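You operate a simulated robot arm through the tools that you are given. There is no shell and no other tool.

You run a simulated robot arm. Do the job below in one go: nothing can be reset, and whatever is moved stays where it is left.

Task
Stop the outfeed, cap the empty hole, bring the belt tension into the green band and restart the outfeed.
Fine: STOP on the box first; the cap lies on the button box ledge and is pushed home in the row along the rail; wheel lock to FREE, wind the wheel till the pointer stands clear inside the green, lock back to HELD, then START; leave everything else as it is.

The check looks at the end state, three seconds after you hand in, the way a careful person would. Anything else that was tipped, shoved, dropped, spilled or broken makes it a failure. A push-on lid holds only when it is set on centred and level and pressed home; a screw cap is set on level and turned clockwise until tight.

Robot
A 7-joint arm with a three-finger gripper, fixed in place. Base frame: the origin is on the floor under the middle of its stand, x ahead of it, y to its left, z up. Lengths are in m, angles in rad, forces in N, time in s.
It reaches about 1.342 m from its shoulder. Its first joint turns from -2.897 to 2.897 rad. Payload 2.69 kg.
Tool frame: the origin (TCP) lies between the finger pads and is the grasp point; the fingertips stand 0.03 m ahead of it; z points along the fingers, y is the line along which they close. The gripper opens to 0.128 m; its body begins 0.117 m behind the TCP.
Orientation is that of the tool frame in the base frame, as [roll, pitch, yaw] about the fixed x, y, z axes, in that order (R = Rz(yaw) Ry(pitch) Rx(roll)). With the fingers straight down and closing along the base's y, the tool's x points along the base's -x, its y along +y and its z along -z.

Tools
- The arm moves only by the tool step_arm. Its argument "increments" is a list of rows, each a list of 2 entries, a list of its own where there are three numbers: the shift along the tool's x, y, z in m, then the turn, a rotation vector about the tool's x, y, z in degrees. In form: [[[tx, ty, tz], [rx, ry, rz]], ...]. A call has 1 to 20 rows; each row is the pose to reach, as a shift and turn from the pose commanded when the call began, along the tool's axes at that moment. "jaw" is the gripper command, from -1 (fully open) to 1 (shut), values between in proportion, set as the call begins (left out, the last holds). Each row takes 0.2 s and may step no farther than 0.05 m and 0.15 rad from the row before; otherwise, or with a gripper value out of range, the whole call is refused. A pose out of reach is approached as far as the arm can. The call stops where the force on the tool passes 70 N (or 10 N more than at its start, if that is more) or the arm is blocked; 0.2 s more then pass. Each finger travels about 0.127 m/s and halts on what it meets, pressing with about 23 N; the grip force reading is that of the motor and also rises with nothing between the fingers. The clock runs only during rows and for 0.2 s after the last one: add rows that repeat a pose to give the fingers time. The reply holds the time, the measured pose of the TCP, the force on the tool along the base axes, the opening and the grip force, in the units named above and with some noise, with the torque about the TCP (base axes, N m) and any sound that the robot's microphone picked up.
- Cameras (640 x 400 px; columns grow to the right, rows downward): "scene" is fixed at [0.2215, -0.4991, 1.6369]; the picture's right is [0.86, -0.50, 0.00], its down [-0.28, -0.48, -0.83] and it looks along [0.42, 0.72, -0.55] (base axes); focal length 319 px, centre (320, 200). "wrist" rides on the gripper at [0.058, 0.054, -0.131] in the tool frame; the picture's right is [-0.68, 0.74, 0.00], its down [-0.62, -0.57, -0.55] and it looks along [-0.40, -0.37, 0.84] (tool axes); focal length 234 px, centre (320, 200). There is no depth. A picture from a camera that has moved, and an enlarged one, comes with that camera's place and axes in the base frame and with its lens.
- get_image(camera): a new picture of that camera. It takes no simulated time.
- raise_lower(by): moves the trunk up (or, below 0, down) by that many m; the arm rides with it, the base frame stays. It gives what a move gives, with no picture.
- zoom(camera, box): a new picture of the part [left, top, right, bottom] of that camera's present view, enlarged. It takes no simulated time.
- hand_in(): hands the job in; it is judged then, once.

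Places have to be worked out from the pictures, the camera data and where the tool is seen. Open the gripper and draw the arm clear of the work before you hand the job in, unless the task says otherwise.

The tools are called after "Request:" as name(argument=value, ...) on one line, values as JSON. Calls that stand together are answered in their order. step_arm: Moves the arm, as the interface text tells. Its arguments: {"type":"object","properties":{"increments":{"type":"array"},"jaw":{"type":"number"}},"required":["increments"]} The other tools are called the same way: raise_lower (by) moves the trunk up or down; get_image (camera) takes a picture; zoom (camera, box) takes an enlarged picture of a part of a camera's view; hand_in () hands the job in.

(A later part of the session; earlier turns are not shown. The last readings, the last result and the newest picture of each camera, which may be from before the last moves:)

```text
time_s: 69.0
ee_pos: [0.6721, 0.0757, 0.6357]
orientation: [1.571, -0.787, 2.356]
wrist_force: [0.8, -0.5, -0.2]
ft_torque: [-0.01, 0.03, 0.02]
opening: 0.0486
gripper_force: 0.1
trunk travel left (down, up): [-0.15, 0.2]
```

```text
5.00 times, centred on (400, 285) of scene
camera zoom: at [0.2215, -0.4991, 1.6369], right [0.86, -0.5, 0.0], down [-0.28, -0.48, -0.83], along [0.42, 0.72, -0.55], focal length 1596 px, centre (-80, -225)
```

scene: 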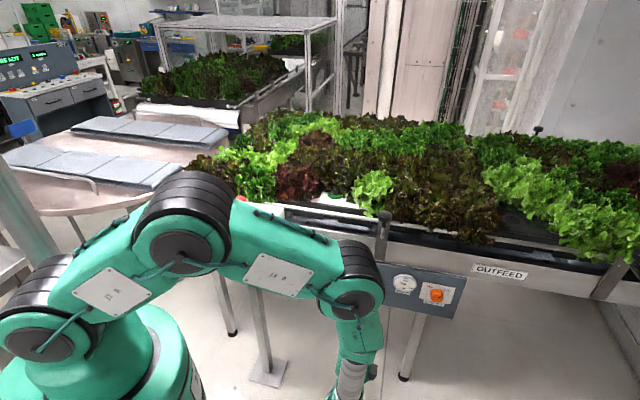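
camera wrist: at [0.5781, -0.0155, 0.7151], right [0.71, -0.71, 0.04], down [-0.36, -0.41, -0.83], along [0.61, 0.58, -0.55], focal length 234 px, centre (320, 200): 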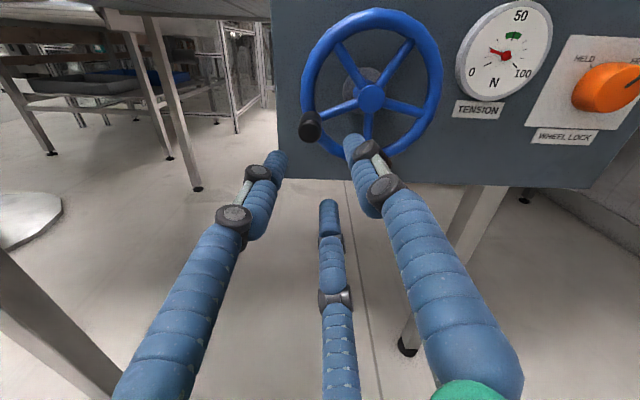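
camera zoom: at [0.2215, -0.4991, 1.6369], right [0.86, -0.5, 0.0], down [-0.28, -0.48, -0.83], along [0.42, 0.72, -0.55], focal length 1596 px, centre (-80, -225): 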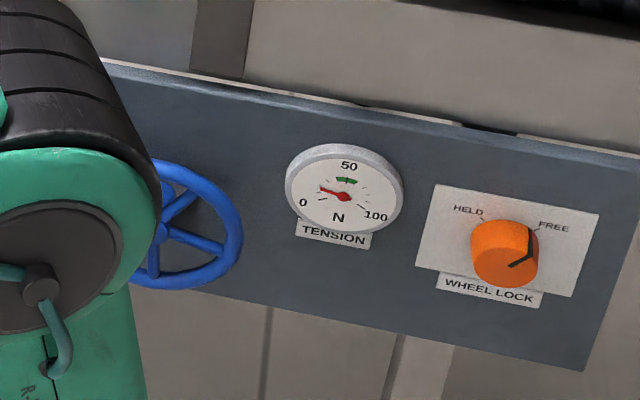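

Request:
zoom(camera="wrist", box=[280, 0, 480, 170])

Request:
zoom(camera="wrist", box=[450, 0, 570, 110])

```text
2.35 times, centred on (380, 85) of wrist
camera zoom: at [0.5781, -0.0155, 0.7151], right [0.71, -0.71, 0.04], down [-0.36, -0.41, -0.83], along [0.61, 0.58, -0.55], focal length 551 px, centre (179, 471)
```

zoom: 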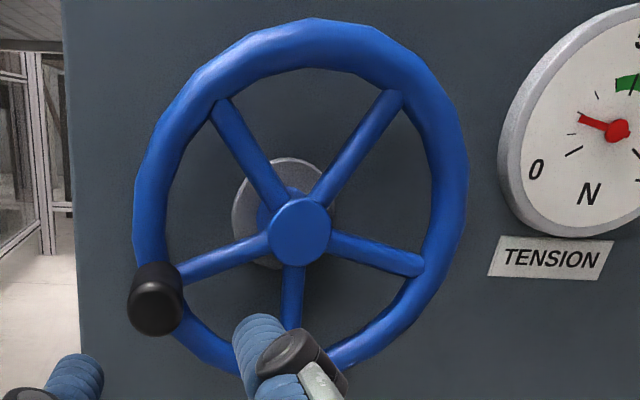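

```text
3.64 times, centred on (510, 55) of wrist
camera zoom: at [0.5781, -0.0155, 0.7151], right [0.71, -0.71, 0.04], down [-0.36, -0.41, -0.83], along [0.61, 0.58, -0.55], focal length 852 px, centre (-371, 727)
```

zoom: 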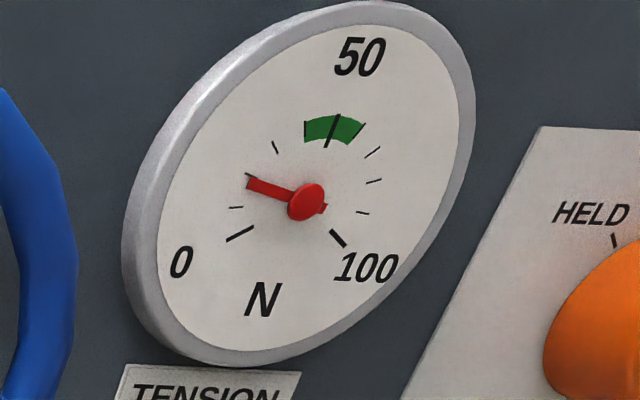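

After unloading, the handle sits at about 204° and the gauge reads about 24, so the loose cage let the handle wedge out between fingers. I'll close the fingers into a solid bundle and place it just above the handle on the left side of the circle.

Request:
step_arm(increments=[[[0.0219, 0.0114, 0], [0, 0, 0]], [[0.0438, 0.0228, 0], [0, 0, 0]], [[0.0438, 0.0228, 0], [0, 0, 0]], [[0.0438, 0.0228, 0], [0, 0, 0]]], jaw=1)

Request:
get_image(camera="wrist")

Request:
zoom(camera="wrist", box=[240, 80, 480, 230])

```text
time_s: 70.0
ee_pos: [0.6629, 0.0861, 0.6829]
orientation: [1.572, -0.787, 2.357]
wrist_force: [0.2, -0.3, 0.2]
ft_torque: [0.0, 0.0, 0.03]
opening: 0.0022
gripper_force: 23.0
trunk travel left (down, up): [-0.15, 0.2]
```

```text
taken
camera wrist: at [0.5686, -0.0035, 0.7623], right [0.71, -0.71, 0.04], down [-0.36, -0.41, -0.83], along [0.61, 0.58, -0.55], focal length 234 px, centre (320, 200)
```

wrist: 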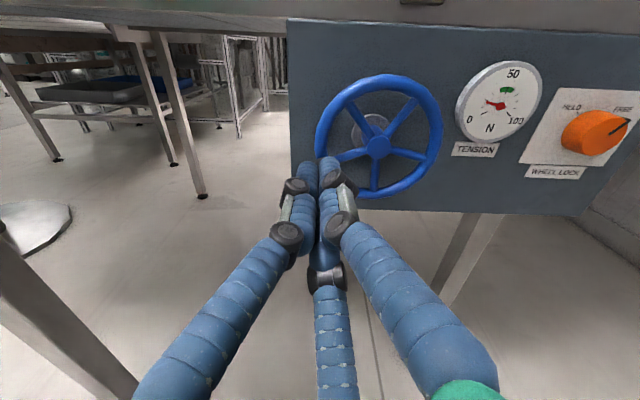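

```text
2.67 times, centred on (360, 155) of wrist
camera zoom: at [0.5686, -0.0035, 0.7623], right [0.71, -0.71, 0.04], down [-0.36, -0.41, -0.83], along [0.61, 0.58, -0.55], focal length 624 px, centre (213, 320)
```

zoom: 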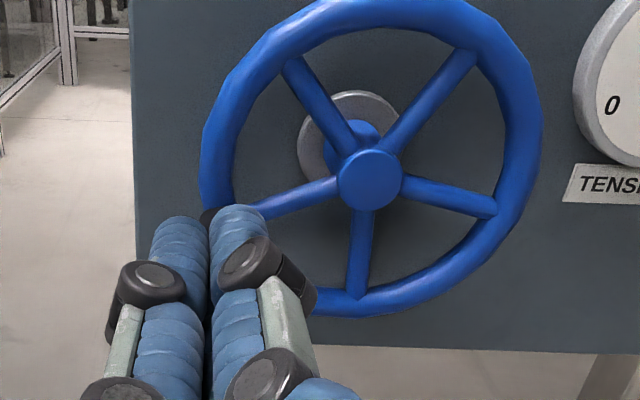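

The bundle is positioned about 7 mm clear above the handle. Now I move in alongside it.

Request:
step_arm(increments=[[[0, 0, 0.035], [0, 0, 0]], [[0, 0, 0.055], [0, 0, 0]], [[0, 0, 0.069], [0, 0, 0]], [[0, 0, 0.069], [0, 0, 0]]], jaw=1)

Request:
get_image(camera="wrist")

Request:
zoom(camera="wrist", box=[240, 100, 400, 220])

```text
time_s: 71.0
ee_pos: [0.71, 0.1363, 0.6839]
orientation: [1.572, -0.788, 2.356]
wrist_force: [-0.2, 0.9, 1.0]
ft_torque: [-0.02, 0.0, 0.0]
opening: 0.0022
gripper_force: 23.3
trunk travel left (down, up): [-0.15, 0.2]
```

```text
taken
camera wrist: at [0.6156, 0.0457, 0.7636], right [0.71, -0.71, 0.04], down [-0.36, -0.41, -0.83], along [0.61, 0.58, -0.55], focal length 234 px, centre (320, 200)
```

wrist: 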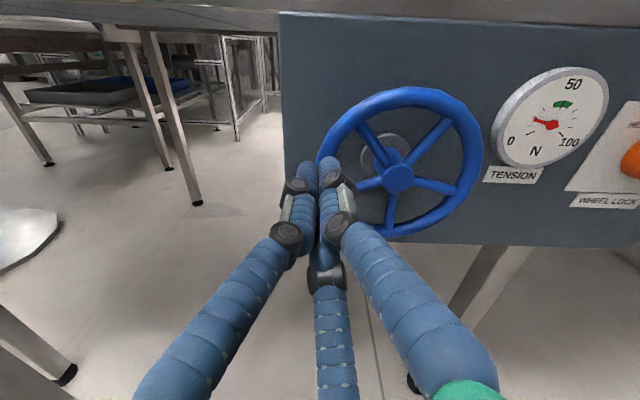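

```text
3.33 times, centred on (320, 160) of wrist
camera zoom: at [0.6156, 0.0457, 0.7636], right [0.71, -0.71, 0.04], down [-0.36, -0.41, -0.83], along [0.61, 0.58, -0.55], focal length 781 px, centre (320, 333)
```

zoom: 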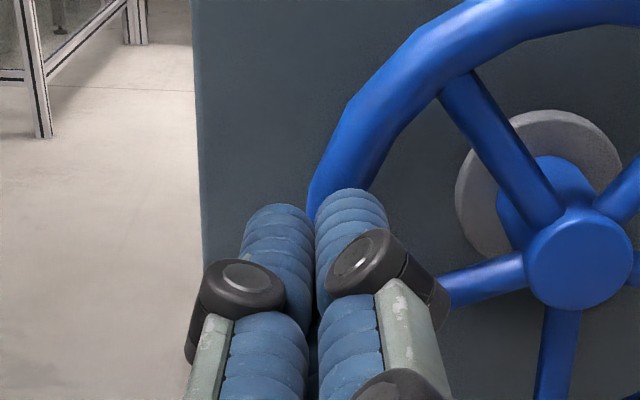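

No contact yet. I'll push the handle along its circle to about 227° and check the force and the gauge.

Request:
step_arm(increments=[[[-0.0062, -0.0042, 0], [0, 0, 0]], [[-0.0103, -0.008, 0], [0, 0, 0]], [[-0.0146, -0.0112, 0], [0, 0, 0]], [[-0.0192, -0.0143, 0], [0, 0, 0]], [[-0.0241, -0.0168, 0], [0, 0, 0]], [[-0.0292, -0.0189, 0], [0, 0, 0]], [[-0.0292, -0.0189, 0], [0, 0, 0]]], jaw=1)

Request:
get_image(camera="wrist")

Request:
zoom(camera="wrist", box=[470, 30, 630, 150])

Request:
zoom(camera="scene", box=[340, 245, 460, 325])

```text
time_s: 72.6
ee_pos: [0.7166, 0.1315, 0.6486]
orientation: [1.573, -0.788, 2.357]
wrist_force: [0.4, -0.2, 0.8]
ft_torque: [-0.03, -0.03, 0.0]
opening: 0.0023
gripper_force: 23.0
trunk travel left (down, up): [-0.15, 0.2]
```

```text
taken
camera wrist: at [0.6217, 0.0402, 0.7278], right [0.71, -0.71, 0.04], down [-0.36, -0.41, -0.83], along [0.61, 0.58, -0.55], focal length 234 px, centre (320, 200)
```

wrist: 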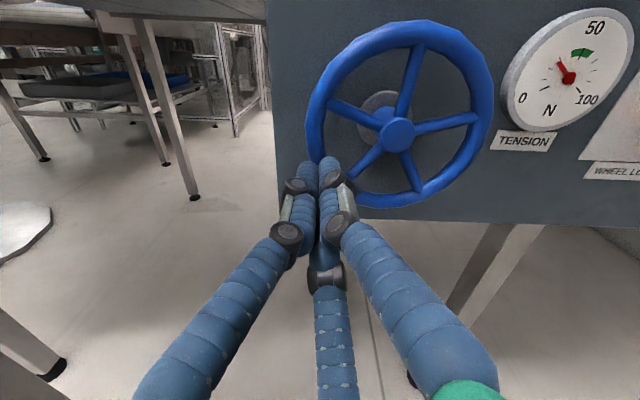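

```text
3.33 times, centred on (550, 90) of wrist
camera zoom: at [0.6217, 0.0402, 0.7278], right [0.71, -0.71, 0.04], down [-0.36, -0.41, -0.83], along [0.61, 0.58, -0.55], focal length 781 px, centre (-447, 567)
```

zoom: 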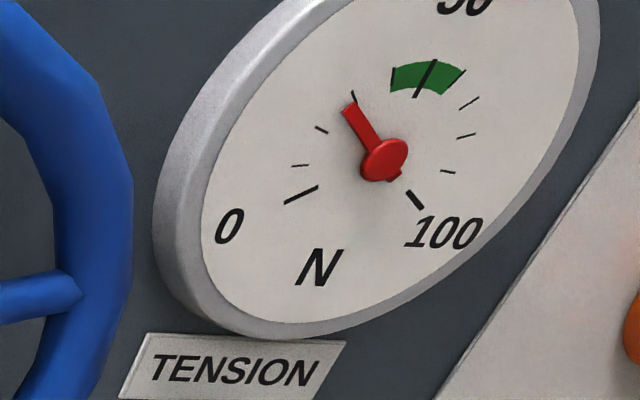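

```text
5.00 times, centred on (400, 285) of scene
camera zoom: at [0.2215, -0.4991, 1.6369], right [0.86, -0.5, 0.0], down [-0.28, -0.48, -0.83], along [0.42, 0.72, -0.55], focal length 1596 px, centre (-80, -225)
```

zoom: 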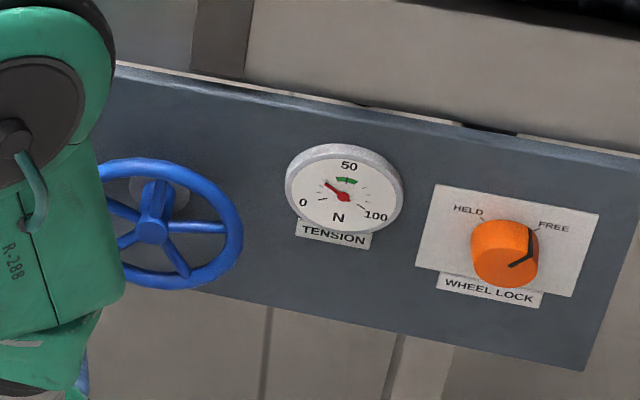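

That works: the pointer is now at about 36 and it holds without force. Pushing about 18° further.

Request:
step_arm(increments=[[[-0.0033, -0.0011, 0], [0, 0, 0]], [[-0.006, -0.0017, 0], [0, 0, 0]], [[-0.0087, -0.0022, 0], [0, 0, 0]], [[-0.0114, -0.0026, 0], [0, 0, 0]], [[-0.0141, -0.003, 0], [0, 0, 0]], [[-0.0169, -0.0031, 0], [0, 0, 0]], [[-0.0197, -0.0031, 0], [0, 0, 0]], [[-0.0197, -0.0031, 0], [0, 0, 0]]], jaw=1)

Request:
get_image(camera="wrist")

Request:
zoom(camera="wrist", box=[470, 0, 630, 120])

Request:
zoom(camera="scene", box=[380, 260, 440, 310])

```text
time_s: 74.4
ee_pos: [0.7242, 0.1216, 0.6329]
orientation: [1.575, -0.787, 2.355]
wrist_force: [-1.0, 1.2, -0.2]
ft_torque: [0.01, -0.01, -0.01]
opening: 0.002
gripper_force: 23.2
trunk travel left (down, up): [-0.15, 0.2]
```

```text
taken
camera wrist: at [0.6301, 0.0312, 0.7119], right [0.71, -0.71, 0.04], down [-0.36, -0.41, -0.83], along [0.61, 0.58, -0.55], focal length 234 px, centre (320, 200)
```

wrist: 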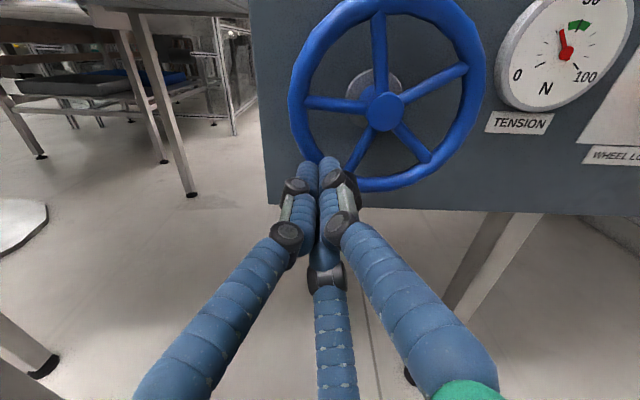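

```text
3.33 times, centred on (550, 60) of wrist
camera zoom: at [0.6301, 0.0312, 0.7119], right [0.71, -0.71, 0.04], down [-0.36, -0.41, -0.83], along [0.61, 0.58, -0.55], focal length 781 px, centre (-447, 667)
```

zoom: 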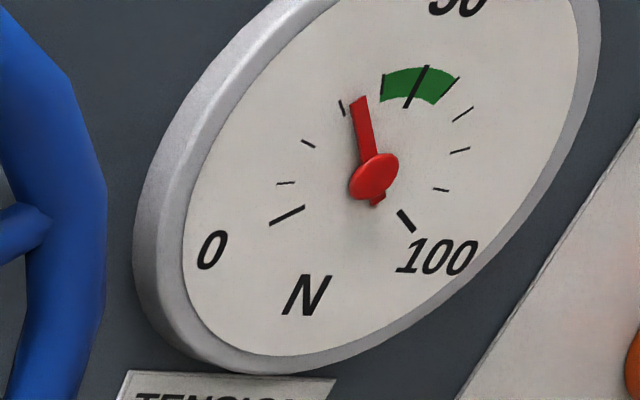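

```text
8.00 times, centred on (410, 285) of scene
camera zoom: at [0.2215, -0.4991, 1.6369], right [0.86, -0.5, 0.0], down [-0.28, -0.48, -0.83], along [0.42, 0.72, -0.55], focal length 2554 px, centre (-400, -480)
```

zoom: 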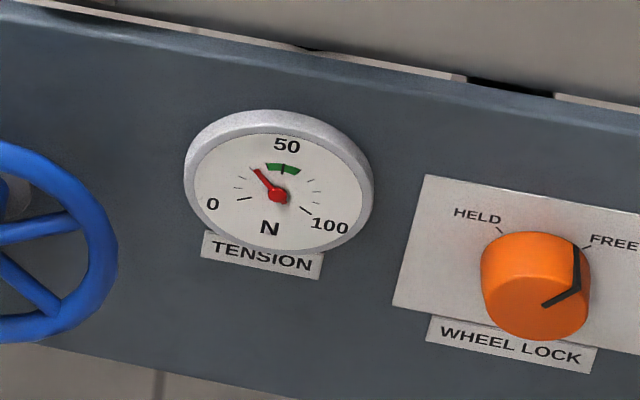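

The pointer is at about 41, just below the green. Continuing about 18° more.

Request:
step_arm(increments=[[[-0.0026, -0.0002, 0], [0, 0, 0]], [[-0.0052, -0.0004, 0], [0, 0, 0]], [[-0.008, 0.0, 0], [0, 0, 0]], [[-0.0107, 0.0004, 0], [0, 0, 0]], [[-0.0134, 0.001, 0], [0, 0, 0]], [[-0.0161, 0.0015, 0], [0, 0, 0]], [[-0.0192, 0.0025, 0], [0, 0, 0]], [[-0.0192, 0.0025, 0], [0, 0, 0]]], jaw=1)

Request:
get_image(camera="wrist")

Request:
zoom(camera="wrist", box=[460, 0, 620, 120])

Request:
zoom(camera="scene", box=[390, 265, 430, 300])

```text
time_s: 76.2
ee_pos: [0.7358, 0.1111, 0.6202]
orientation: [1.573, -0.788, 2.357]
wrist_force: [-0.1, -0.3, -0.1]
ft_torque: [0.04, 0.0, -0.02]
opening: 0.0021
gripper_force: 23.1
trunk travel left (down, up): [-0.15, 0.2]
```

```text
taken
camera wrist: at [0.6417, 0.0203, 0.7004], right [0.71, -0.71, 0.04], down [-0.36, -0.41, -0.83], along [0.61, 0.58, -0.55], focal length 234 px, centre (320, 200)
```

wrist: 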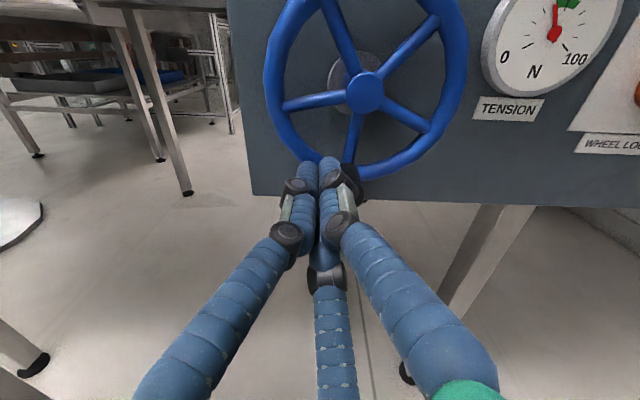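

```text
3.33 times, centred on (540, 60) of wrist
camera zoom: at [0.6417, 0.0203, 0.7004], right [0.71, -0.71, 0.04], down [-0.36, -0.41, -0.83], along [0.61, 0.58, -0.55], focal length 781 px, centre (-413, 667)
```

zoom: 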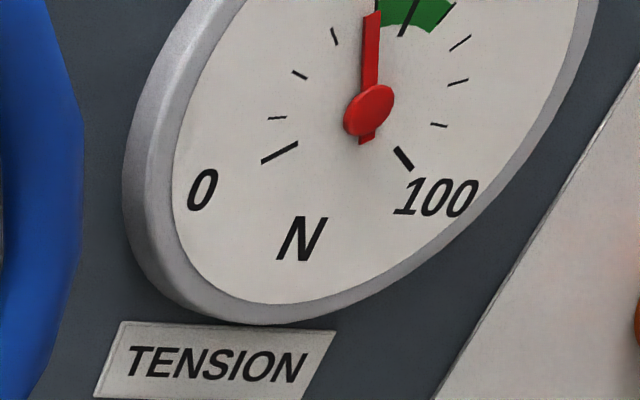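

```text
11.43 times, centred on (410, 282) of scene
camera zoom: at [0.2215, -0.4991, 1.6369], right [0.86, -0.5, 0.0], down [-0.28, -0.48, -0.83], along [0.42, 0.72, -0.55], focal length 3649 px, centre (-709, -743)
```

zoom: 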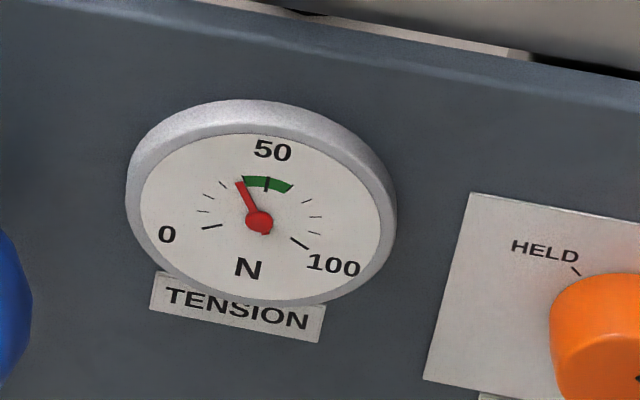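

The pointer is right at the green's left edge, about 44. I'll push roughly 14° more.

Request:
step_arm(increments=[[[-0.0035, 0.0011, 0], [0, 0, 0]], [[-0.007, 0.0022, 0], [0, 0, 0]], [[-0.0099, 0.0037, 0], [0, 0, 0]], [[-0.0128, 0.0053, 0], [0, 0, 0]], [[-0.0146, 0.0064, 0], [0, 0, 0]], [[-0.0146, 0.0064, 0], [0, 0, 0]]], jaw=1)

Request:
get_image(camera="wrist")

Request:
zoom(camera="scene", box=[390, 265, 430, 300])

```text
time_s: 77.6
ee_pos: [0.7463, 0.1012, 0.6152]
orientation: [1.573, -0.787, 2.356]
wrist_force: [-0.1, -0.4, 0.5]
ft_torque: [0.02, 0.03, -0.03]
opening: 0.0022
gripper_force: 22.9
trunk travel left (down, up): [-0.15, 0.2]
```

```text
taken
camera wrist: at [0.6516, 0.0107, 0.694], right [0.71, -0.71, 0.04], down [-0.36, -0.41, -0.83], along [0.61, 0.58, -0.55], focal length 234 px, centre (320, 200)
```

wrist: 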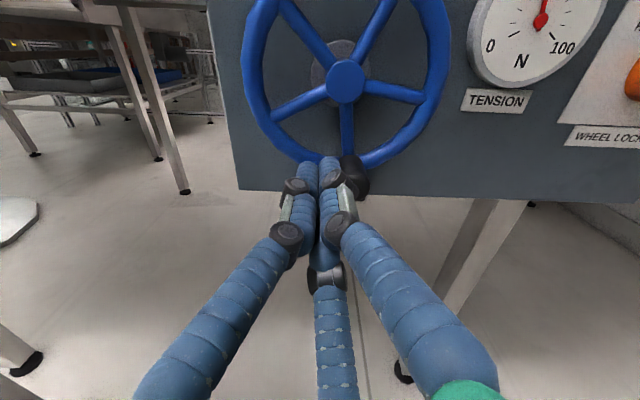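

```text
11.43 times, centred on (410, 282) of scene
camera zoom: at [0.2215, -0.4991, 1.6369], right [0.86, -0.5, 0.0], down [-0.28, -0.48, -0.83], along [0.42, 0.72, -0.55], focal length 3649 px, centre (-709, -743)
```

zoom: 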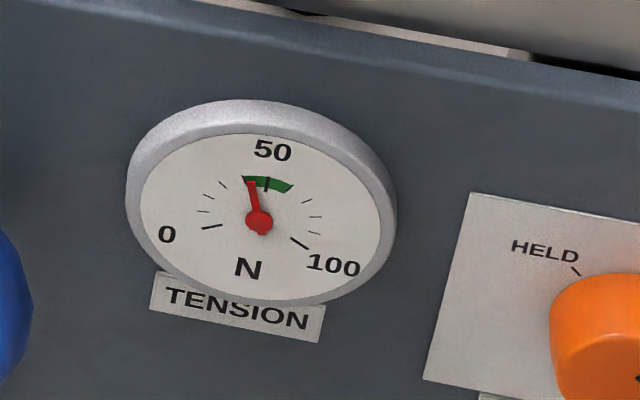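

The pointer is about 47, inside the left part of the green. Another ~13° should centre it near 50.

Request:
step_arm(increments=[[[-0.0033, 0.0028, 0], [0, 0, 0]], [[-0.0066, 0.0057, 0], [0, 0, 0]], [[-0.0086, 0.0076, 0], [0, 0, 0]], [[-0.0106, 0.0095, 0], [0, 0, 0]], [[-0.0106, 0.0095, 0], [0, 0, 0]]], jaw=1)

Request:
get_image(camera="wrist")

Request:
zoom(camera="scene", box=[390, 265, 430, 300])

```text
time_s: 78.8
ee_pos: [0.7565, 0.0907, 0.6139]
orientation: [1.572, -0.787, 2.358]
wrist_force: [-0.8, 0.5, 0.6]
ft_torque: [0.01, 0.0, -0.01]
opening: 0.0022
gripper_force: 22.9
trunk travel left (down, up): [-0.15, 0.2]
```

```text
taken
camera wrist: at [0.662, -0.0002, 0.6928], right [0.71, -0.71, 0.04], down [-0.36, -0.41, -0.83], along [0.61, 0.58, -0.55], focal length 234 px, centre (320, 200)
```

wrist: 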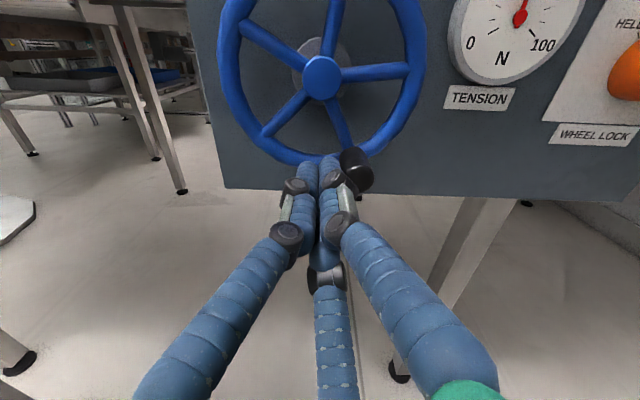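

```text
11.43 times, centred on (410, 282) of scene
camera zoom: at [0.2215, -0.4991, 1.6369], right [0.86, -0.5, 0.0], down [-0.28, -0.48, -0.83], along [0.42, 0.72, -0.55], focal length 3649 px, centre (-709, -743)
```

zoom: 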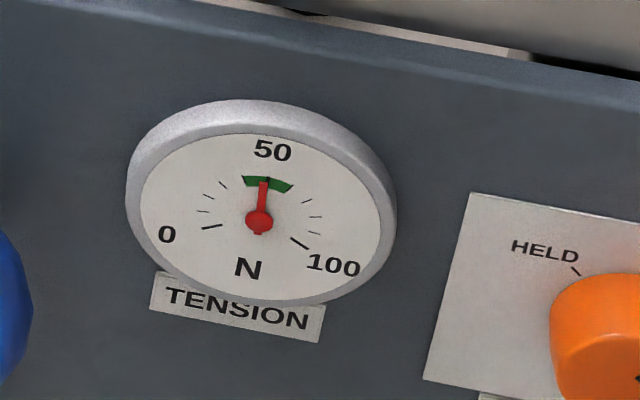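

The pointer stands at about 50, in the middle of the green. I'll ease the pusher off the handle and back straight out, then recheck the gauge.

Request:
step_arm(increments=[[[0.0042, -0.0042, 0], [0, 0, 0]], [[0.0042, -0.0042, -0.03], [0, 0, 0]], [[0.0042, -0.0042, -0.07], [0, 0, 0]], [[0.0042, -0.0042, -0.1], [0, 0, 0]], [[0.0042, -0.0042, -0.1], [0, 0, 0]]], jaw=1)

Request:
get_image(camera="wrist")

Request:
zoom(camera="scene", box=[390, 265, 430, 300])

```text
time_s: 80.0
ee_pos: [0.6803, 0.0253, 0.6145]
orientation: [1.574, -0.789, 2.356]
wrist_force: [-0.9, -0.5, 0.5]
ft_torque: [0.05, -0.01, 0.0]
opening: 0.0021
gripper_force: 23.1
trunk travel left (down, up): [-0.15, 0.2]
```

```text
taken
camera wrist: at [0.5854, -0.0658, 0.6933], right [0.71, -0.71, 0.04], down [-0.36, -0.41, -0.83], along [0.61, 0.58, -0.55], focal length 234 px, centre (320, 200)
```

wrist: 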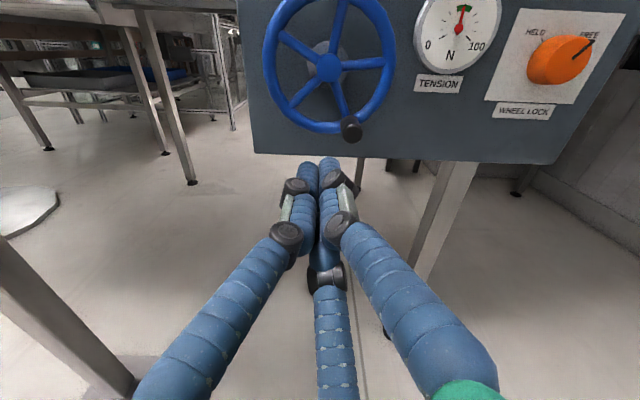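

```text
11.43 times, centred on (410, 282) of scene
camera zoom: at [0.2215, -0.4991, 1.6369], right [0.86, -0.5, 0.0], down [-0.28, -0.48, -0.83], along [0.42, 0.72, -0.55], focal length 3649 px, centre (-709, -743)
```

zoom: 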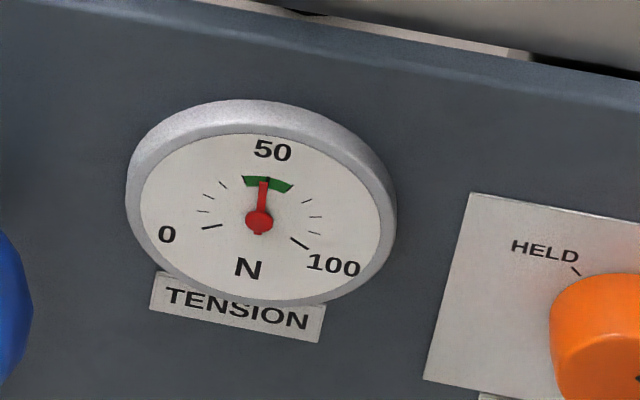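

The tension holds at about 50 with the handle free. Now I'll go back to the lock knob, opening the fingers on the way.

Request:
step_arm(increments=[[[-0.0217, 0.0396, 0], [0, 0, 0]], [[-0.0434, 0.0792, 0], [0, 0, 0]], [[-0.0652, 0.1188, 0], [0, 0, 0]], [[-0.0869, 0.1585, 0], [0, 0, 0]], [[-0.1086, 0.1981, 0.02], [0, 0, 0]], [[-0.1303, 0.2377, 0.05], [0, 0, 0]], [[-0.1303, 0.2377, 0.05], [0, 0, 0]]], jaw=-0.4)

Request:
get_image(camera="wrist")

Request:
zoom(camera="wrist", box=[240, 90, 400, 200])

```text
refused: row 6 steps farther than a row can; nothing moved
```

```text
taken
camera wrist: at [0.5854, -0.0658, 0.6933], right [0.71, -0.71, 0.04], down [-0.36, -0.41, -0.83], along [0.61, 0.58, -0.55], focal length 234 px, centre (320, 200)
```

wrist: 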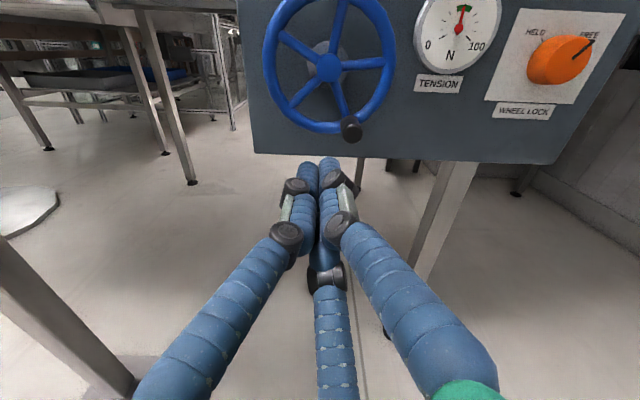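

```text
3.64 times, centred on (320, 145) of wrist
camera zoom: at [0.5854, -0.0658, 0.6933], right [0.71, -0.71, 0.04], down [-0.36, -0.41, -0.83], along [0.61, 0.58, -0.55], focal length 852 px, centre (320, 400)
```

zoom: 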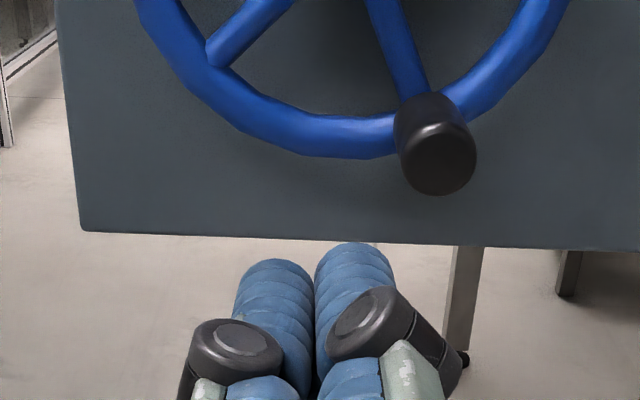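

One row was over the step limit and nothing moved. I'll resend it with the forward motion split into separate rows.

Request:
step_arm(increments=[[[-0.0217, 0.0396, 0], [0, 0, 0]], [[-0.0434, 0.0792, 0], [0, 0, 0]], [[-0.0652, 0.1188, 0], [0, 0, 0]], [[-0.0869, 0.1585, 0], [0, 0, 0]], [[-0.1086, 0.1981, 0], [0, 0, 0]], [[-0.1303, 0.2377, 0], [0, 0, 0]], [[-0.1303, 0.2377, 0.03], [0, 0, 0]], [[-0.1303, 0.2377, 0.05], [0, 0, 0]], [[-0.1303, 0.2377, 0.05], [0, 0, 0]]], jaw=-0.4)

Request:
get_image(camera="wrist")

Request:
zoom(camera="wrist", box=[240, 90, 400, 200])

```text
time_s: 82.0
ee_pos: [0.9022, -0.1243, 0.6879]
orientation: [1.574, -0.788, 2.357]
wrist_force: [-0.1, 1.0, 0.6]
ft_torque: [0.0, -0.03, 0.0]
opening: 0.0898
gripper_force: 0.1
trunk travel left (down, up): [-0.15, 0.2]
```

```text
taken
camera wrist: at [0.8079, -0.2148, 0.767], right [0.71, -0.71, 0.04], down [-0.36, -0.41, -0.83], along [0.61, 0.58, -0.55], focal length 234 px, centre (320, 200)
```

wrist: 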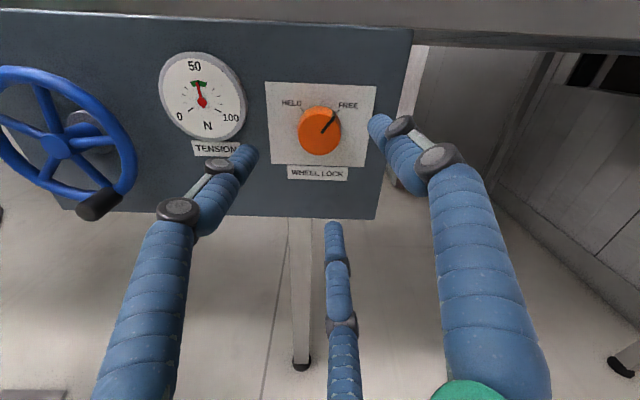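

```text
3.64 times, centred on (320, 145) of wrist
camera zoom: at [0.8079, -0.2148, 0.767], right [0.71, -0.71, 0.04], down [-0.36, -0.41, -0.83], along [0.61, 0.58, -0.55], focal length 852 px, centre (320, 400)
```

zoom: 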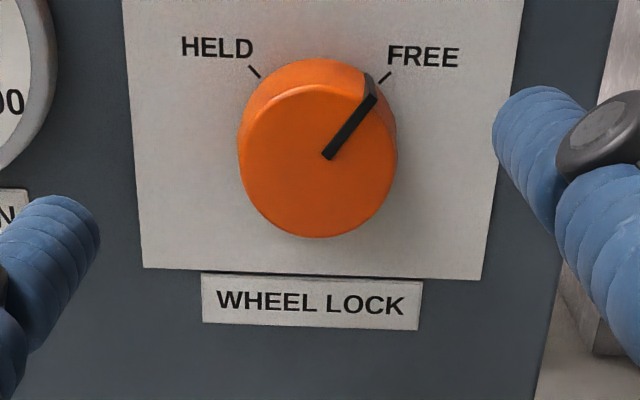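

The gauge still reads 50 and the knob is still at FREE. Combining views, the knob axis is at u = 0.7255, z = 0.690, so I'm within 2 mm. Advancing to straddle it.

Request:
step_arm(increments=[[[0.0019, 0.0012, 0.04], [0, 0, 0]], [[0.0019, 0.0012, 0.075], [0, 0, 0]], [[0.0019, 0.0012, 0.091], [0, 0, 0]], [[0.0019, 0.0012, 0.091], [0, 0, 0]]], jaw=-0.4)

Request:
step_arm(increments=[[[0, 0, 0], [0, 0, 0]], [[0, 0, 0], [0, 0, 0]], [[0, 0, 0], [0, 0, 0]]], jaw=1)

Request:
zoom(camera="wrist", box=[230, 80, 410, 230])

```text
time_s: 83.0
ee_pos: [0.9631, -0.0607, 0.6912]
orientation: [1.575, -0.786, 2.355]
wrist_force: [0.1, 0.5, 0.1]
ft_torque: [-0.01, -0.05, -0.01]
opening: 0.0897
gripper_force: 0.0
trunk travel left (down, up): [-0.15, 0.2]
```

```text
time_s: 83.8
ee_pos: [0.9648, -0.0614, 0.6895]
orientation: [1.573, -0.789, 2.354]
wrist_force: [9.5, -5.4, -10.5]
ft_torque: [-0.33, 0.35, -0.51]
opening: 0.0448
gripper_force: 44.8
trunk travel left (down, up): [-0.15, 0.2]
```

```text
2.67 times, centred on (320, 155) of wrist
camera zoom: at [0.8698, -0.151, 0.7695], right [0.71, -0.71, 0.04], down [-0.37, -0.41, -0.83], along [0.6, 0.58, -0.55], focal length 624 px, centre (320, 320)
```

zoom: 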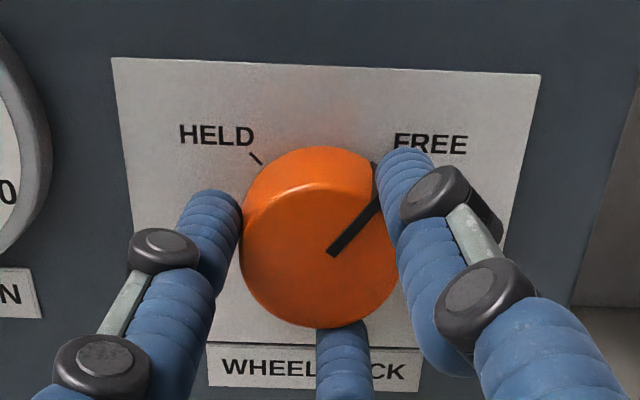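

The grip is firm with small side forces. I'll turn the lock counter-clockwise by 88° back toward HELD.

Request:
step_arm(increments=[[[0, 0, 0], [0, 0, -7.5]], [[0, 0, 0], [0, 0, -15]], [[0, 0, 0], [0, 0, -22.5]], [[0, 0, 0], [0, 0, -30]], [[0, 0, 0], [0, 0, -37.5]], [[0, 0, 0], [0, 0, -45]], [[0, 0, 0], [0, 0, -52.5]], [[0, 0, 0], [0, 0, -60]], [[0, 0, 0], [0, 0, -67.5]], [[0, 0, 0], [0, 0, -75]], [[0, 0, 0], [0, 0, -82.5]], [[0, 0, 0], [0, 0, -88]], [[0, 0, 0], [0, 0, -88]]], jaw=1)

Request:
zoom(camera="wrist", box=[230, 80, 410, 230])

Request:
zoom(camera="scene", box=[390, 260, 460, 315])

```text
time_s: 86.6
ee_pos: [0.9665, -0.0594, 0.6899]
orientation: [1.573, 0.749, 2.361]
wrist_force: [-7.6, -16.7, -20.7]
ft_torque: [-0.19, 0.97, -0.28]
opening: 0.0449
gripper_force: 45.3
trunk travel left (down, up): [-0.15, 0.2]
```

```text
2.67 times, centred on (320, 155) of wrist
camera zoom: at [0.817, -0.0962, 0.6898], right [0.0, 0.01, 1.0], down [0.2, -0.98, 0.01], along [0.98, 0.2, 0.0], focal length 624 px, centre (320, 320)
```

zoom: 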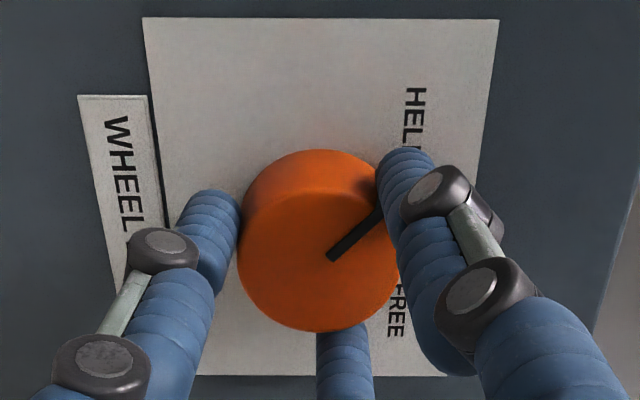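

```text
7.27 times, centred on (425, 288) of scene
camera zoom: at [0.2215, -0.4991, 1.6369], right [0.86, -0.5, 0.0], down [-0.28, -0.48, -0.83], along [0.42, 0.72, -0.55], focal length 2322 px, centre (-444, -436)
```

zoom: 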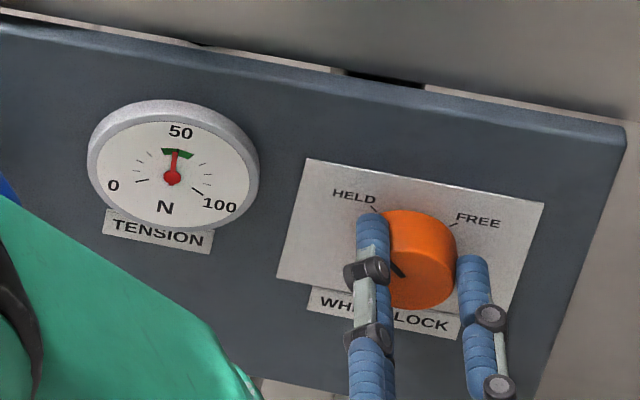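

The knob met resistance (+0.55 N·m), so it's at the HELD end. Releasing and checking the pointer against the tick.

Request:
step_arm(increments=[[[0, 0, 0], [0, 0, 0]], [[0, 0, 0], [0, 0, 0]], [[0, 0, 0], [0, 0, 0]]], jaw=-0.4)

Request:
step_arm(increments=[[[0, 0, -0.04], [0, 0, 0]], [[0, 0, -0.08], [0, 0, 0]], [[0, 0, -0.08], [0, 0, 0]]], jaw=-0.4)

Request:
zoom(camera="wrist", box=[230, 60, 410, 200])

Request:
zoom(camera="scene", box=[390, 260, 460, 315])

```text
time_s: 87.4
ee_pos: [0.9656, -0.059, 0.6925]
orientation: [1.573, 0.748, 2.357]
wrist_force: [-0.5, -0.4, -0.3]
ft_torque: [0.02, -0.02, -0.01]
opening: 0.0897
gripper_force: 0.1
trunk travel left (down, up): [-0.15, 0.2]
```

```text
time_s: 88.2
ee_pos: [0.9091, -0.1158, 0.69]
orientation: [1.572, 0.749, 2.36]
wrist_force: [0.4, 0.1, 0.3]
ft_torque: [-0.02, -0.03, 0.03]
opening: 0.0896
gripper_force: 0.1
trunk travel left (down, up): [-0.15, 0.2]
```

```text
2.86 times, centred on (320, 130) of wrist
camera zoom: at [0.7601, -0.1525, 0.6901], right [0.0, 0.0, 1.0], down [0.2, -0.98, 0.01], along [0.98, 0.2, 0.0], focal length 669 px, centre (320, 400)
```

zoom: 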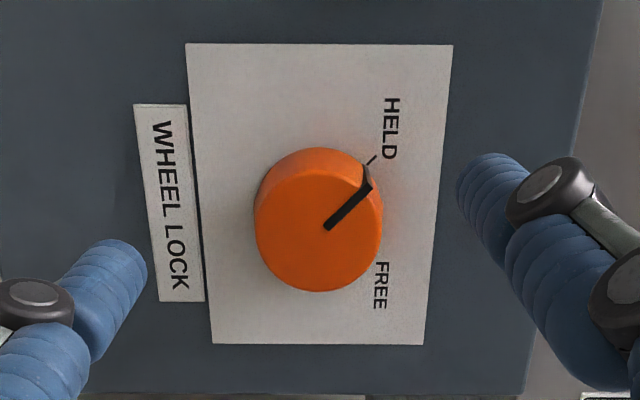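

```text
7.27 times, centred on (425, 288) of scene
camera zoom: at [0.2215, -0.4991, 1.6369], right [0.86, -0.5, 0.0], down [-0.28, -0.48, -0.83], along [0.42, 0.72, -0.55], focal length 2322 px, centre (-444, -436)
```

zoom: 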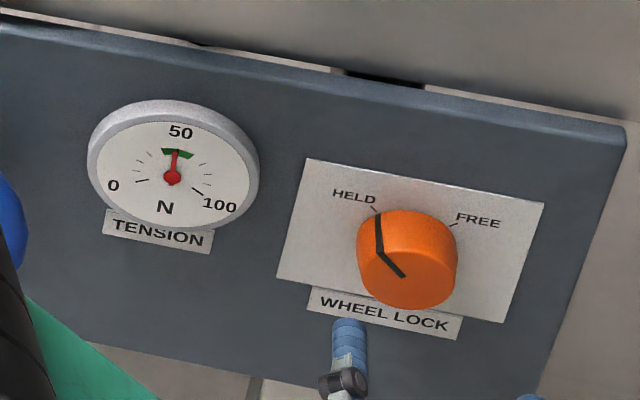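

The lock is exactly on HELD and the gauge stays at about 50 in the green. Now for START: first I back away from the panel toward the open area and close the fingers.

Request:
step_arm(increments=[[[0, 0, -0.045], [0, 0, 0]], [[0, 0, -0.09], [0, 0, 0]], [[0.0124, 0.0289, -0.115], [0, 0, 0]], [[0.0247, 0.0577, -0.135], [0, 0, 0]], [[0.0371, 0.0866, -0.15], [0, 0, 0]], [[0.0495, 0.1155, -0.165], [0, 0, 0]], [[0.0618, 0.1443, -0.179], [0, 0, 0]], [[0.0742, 0.1732, -0.179], [0, 0, -2]], [[0.0742, 0.1732, -0.179], [0, 0, -2]]], jaw=1)

Request:
get_image(camera="scene")

```text
time_s: 90.2
ee_pos: [0.6593, -0.1228, 0.77]
orientation: [1.572, 0.782, 2.357]
wrist_force: [1.2, 0.2, 0.2]
ft_torque: [0.02, 0.05, 0.02]
opening: 0.0021
gripper_force: 22.6
trunk travel left (down, up): [-0.15, 0.2]
```

```text
taken
```

scene: 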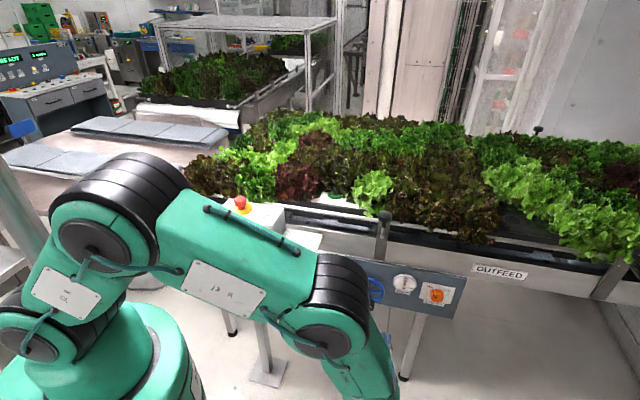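

Clear of the panel. I'll raise to z ≈ 1.19 while tilting the hand back to 45°.

Request:
step_arm(increments=[[[-0.0297, 0.0297, 0], [3.182, 3.182, 0]], [[-0.0594, 0.0594, 0], [6.364, 6.364, 0]], [[-0.0891, 0.0891, 0], [9.546, 9.546, 0]], [[-0.1188, 0.1188, 0], [12.728, 12.728, 0]], [[-0.1485, 0.1485, 0], [15.91, 15.91, 0]], [[-0.1782, 0.1782, 0], [19.092, 19.092, 0]], [[-0.2079, 0.2079, 0], [22.274, 22.274, 0]], [[-0.2376, 0.2376, 0], [25.456, 25.456, 0]], [[-0.2673, 0.2673, 0], [28.638, 28.638, 0]], [[-0.297, 0.297, 0], [31.82, 31.82, 0]], [[-0.297, 0.297, 0], [31.82, 31.82, 0]]], jaw=1)

Request:
get_image(camera="scene")

Request:
get_image(camera="wrist")

```text
time_s: 92.6
ee_pos: [0.6591, -0.1222, 1.1885]
orientation: [2.527, 0.521, 2.974]
wrist_force: [0.2, 0.0, 0.1]
ft_torque: [-0.05, 0.01, -0.02]
opening: 0.0022
gripper_force: 23.2
trunk travel left (down, up): [-0.15, 0.2]
```

```text
taken
```

scene: 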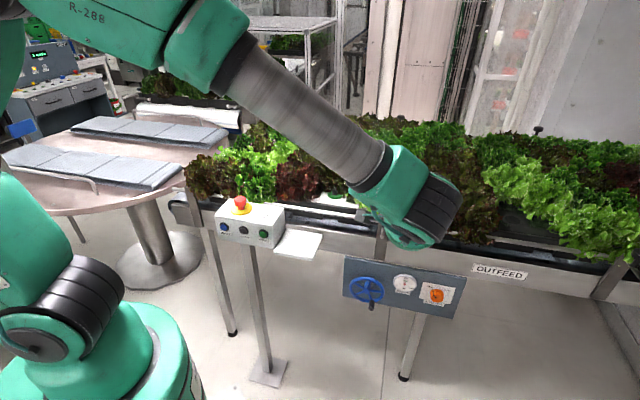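

```text
taken
camera wrist: at [0.5358, -0.1339, 1.2795], right [0.47, 0.53, 0.7], down [0.34, -0.85, 0.41], along [0.82, 0.04, -0.58], focal length 234 px, centre (320, 200)
```

wrist: 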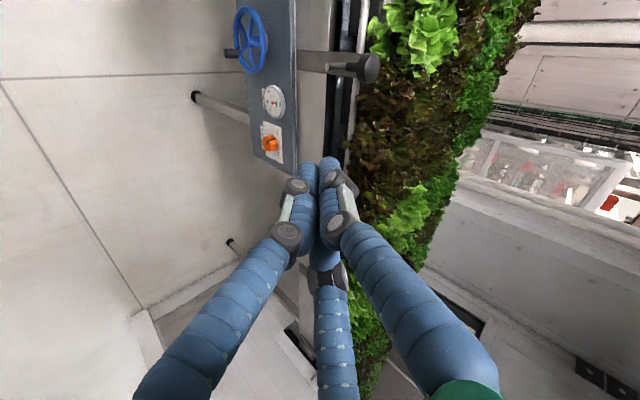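

I'll slide along -D to in front of and above START, keeping the 45° tilt and height.

Request:
step_arm(increments=[[[0.0279, 0.0317, 0.0027], [0, 0, 0]], [[0.0558, 0.0634, 0.0054], [0, 0, 0]], [[0.0837, 0.0951, 0.0081], [0, 0, 0]], [[0.1116, 0.1268, 0.0108], [0, 0, 0]], [[0.1395, 0.1585, 0.0135], [0, 0, 0]], [[0.1674, 0.1902, 0.0161], [0, 0, 0]], [[0.1953, 0.2219, 0.0188], [0, 0, 0]], [[0.2232, 0.2536, 0.0215], [0, 0, 0]], [[0.2511, 0.2853, 0.0242], [0, 0, 0]], [[0.279, 0.317, 0.0269], [0, 0, 0]], [[0.279, 0.317, 0.0269], [0, 0, 0]]], jaw=1)

Request:
get_image(camera="scene")

Request:
get_image(camera="wrist")

```text
time_s: 95.0
ee_pos: [0.3913, 0.2033, 1.1926]
orientation: [2.526, 0.523, 2.974]
wrist_force: [-0.8, -0.1, 0.1]
ft_torque: [0.06, -0.02, -0.02]
opening: 0.0021
gripper_force: 23.2
trunk travel left (down, up): [-0.15, 0.2]
```

```text
taken
```

scene: 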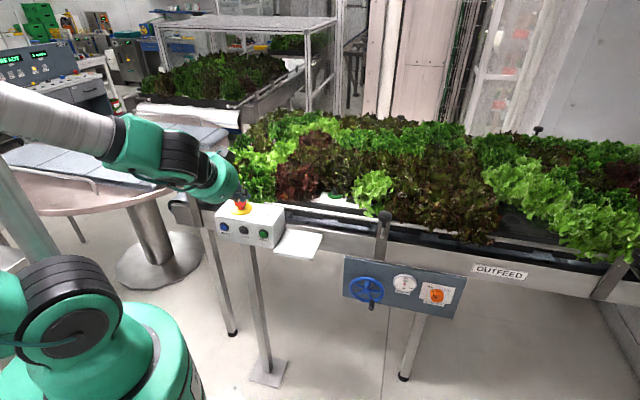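

```text
taken
camera wrist: at [0.2686, 0.1911, 1.282], right [0.47, 0.53, 0.71], down [0.34, -0.85, 0.41], along [0.82, 0.04, -0.58], focal length 234 px, centre (320, 200)
```

wrist: 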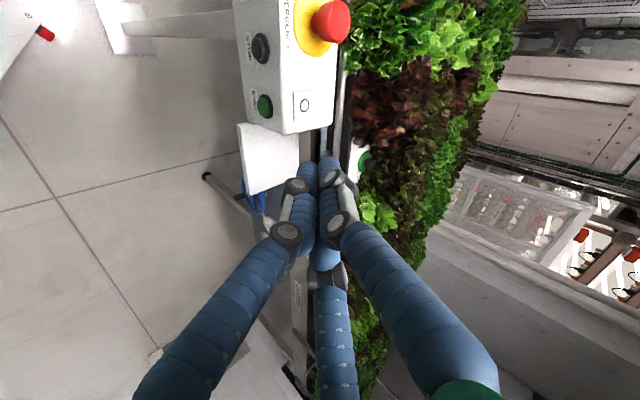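

START projects to u ≈ 0.127, z ≈ 0.979 on the w = 0.52 plane. I'll lower to about 4.5 cm in front of it, with the same pre-press pose that worked for STOP.

Request:
step_arm(increments=[[[0.0171, -0.0155, 0.0324], [0, 0, 0]], [[0.0343, -0.0309, 0.0648], [0, 0, 0]], [[0.0514, -0.0464, 0.0971], [0, 0, 0]], [[0.0686, -0.0618, 0.1295], [0, 0, 0]], [[0.0857, -0.0773, 0.1619], [0, 0, 0]], [[0.0857, -0.0773, 0.1619], [0, 0, 0]]], jaw=1)

Request:
get_image(camera="wrist")

Request:
zoom(camera="scene", box=[190, 180, 330, 268])

```text
time_s: 96.4
ee_pos: [0.4089, 0.2304, 0.9935]
orientation: [2.527, 0.52, 2.972]
wrist_force: [0.6, 0.1, -0.1]
ft_torque: [-0.01, 0.03, 0.03]
opening: 0.0021
gripper_force: 22.8
trunk travel left (down, up): [-0.15, 0.2]
```

```text
taken
camera wrist: at [0.2858, 0.2193, 1.0838], right [0.47, 0.53, 0.7], down [0.34, -0.85, 0.41], along [0.82, 0.04, -0.58], focal length 234 px, centre (320, 200)
```

wrist: 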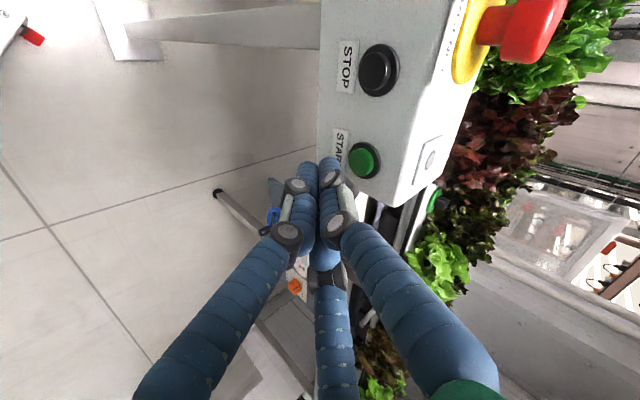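

```text
4.55 times, centred on (260, 224) of scene
camera zoom: at [0.2215, -0.4991, 1.6369], right [0.86, -0.5, 0.0], down [-0.28, -0.48, -0.83], along [0.42, 0.72, -0.55], focal length 1451 px, centre (593, 91)
```

zoom: 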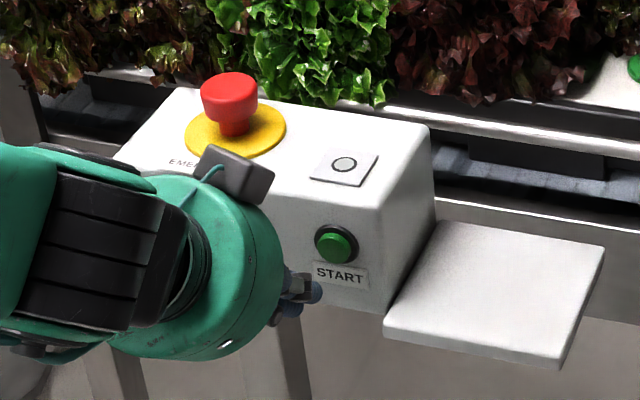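

START is at u = 0.1267 and my TCP is at u = 0.1262, so it's well aligned. I'll approach along n and press gently, as with STOP.

Request:
step_arm(increments=[[[-0.0085, 0.0085, 0.0092], [0, 0, 0]], [[-0.016, 0.016, 0.0198], [0, 0, 0]], [[-0.0175, 0.0175, 0.0219], [0, 0, 0]], [[-0.019, 0.019, 0.0241], [0, 0, 0]], [[-0.0205, 0.0205, 0.0262], [0, 0, 0]], [[-0.022, 0.022, 0.0283], [0, 0, 0]]], jaw=1)

Request:
zoom(camera="scene", box=[190, 180, 330, 268])

Request:
zoom(camera="wrist", box=[260, 60, 460, 230])

```text
time_s: 97.8
ee_pos: [0.4371, 0.258, 0.9954]
orientation: [2.529, 0.52, 2.973]
wrist_force: [-4.6, -2.2, -0.5]
ft_torque: [0.0, 0.03, 0.05]
opening: 0.0022
gripper_force: 22.9
trunk travel left (down, up): [-0.15, 0.2]
heard: click
```

```text
4.55 times, centred on (260, 224) of scene
camera zoom: at [0.2215, -0.4991, 1.6369], right [0.86, -0.5, 0.0], down [-0.28, -0.48, -0.83], along [0.42, 0.72, -0.55], focal length 1451 px, centre (593, 91)
```

zoom: 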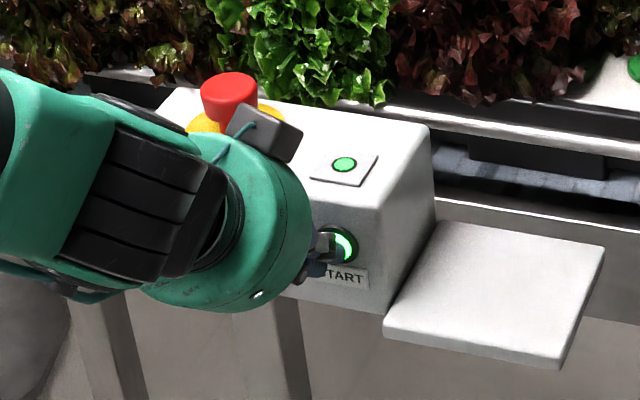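

```text
2.35 times, centred on (360, 145) of wrist
camera zoom: at [0.3142, 0.2479, 1.0853], right [0.47, 0.53, 0.71], down [0.34, -0.85, 0.41], along [0.82, 0.04, -0.58], focal length 551 px, centre (226, 329)
```

zoom: 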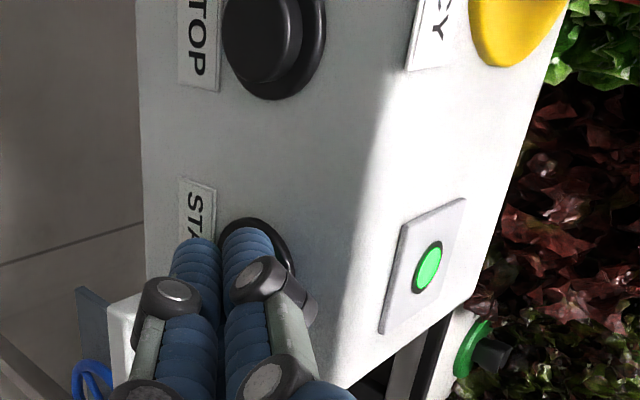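

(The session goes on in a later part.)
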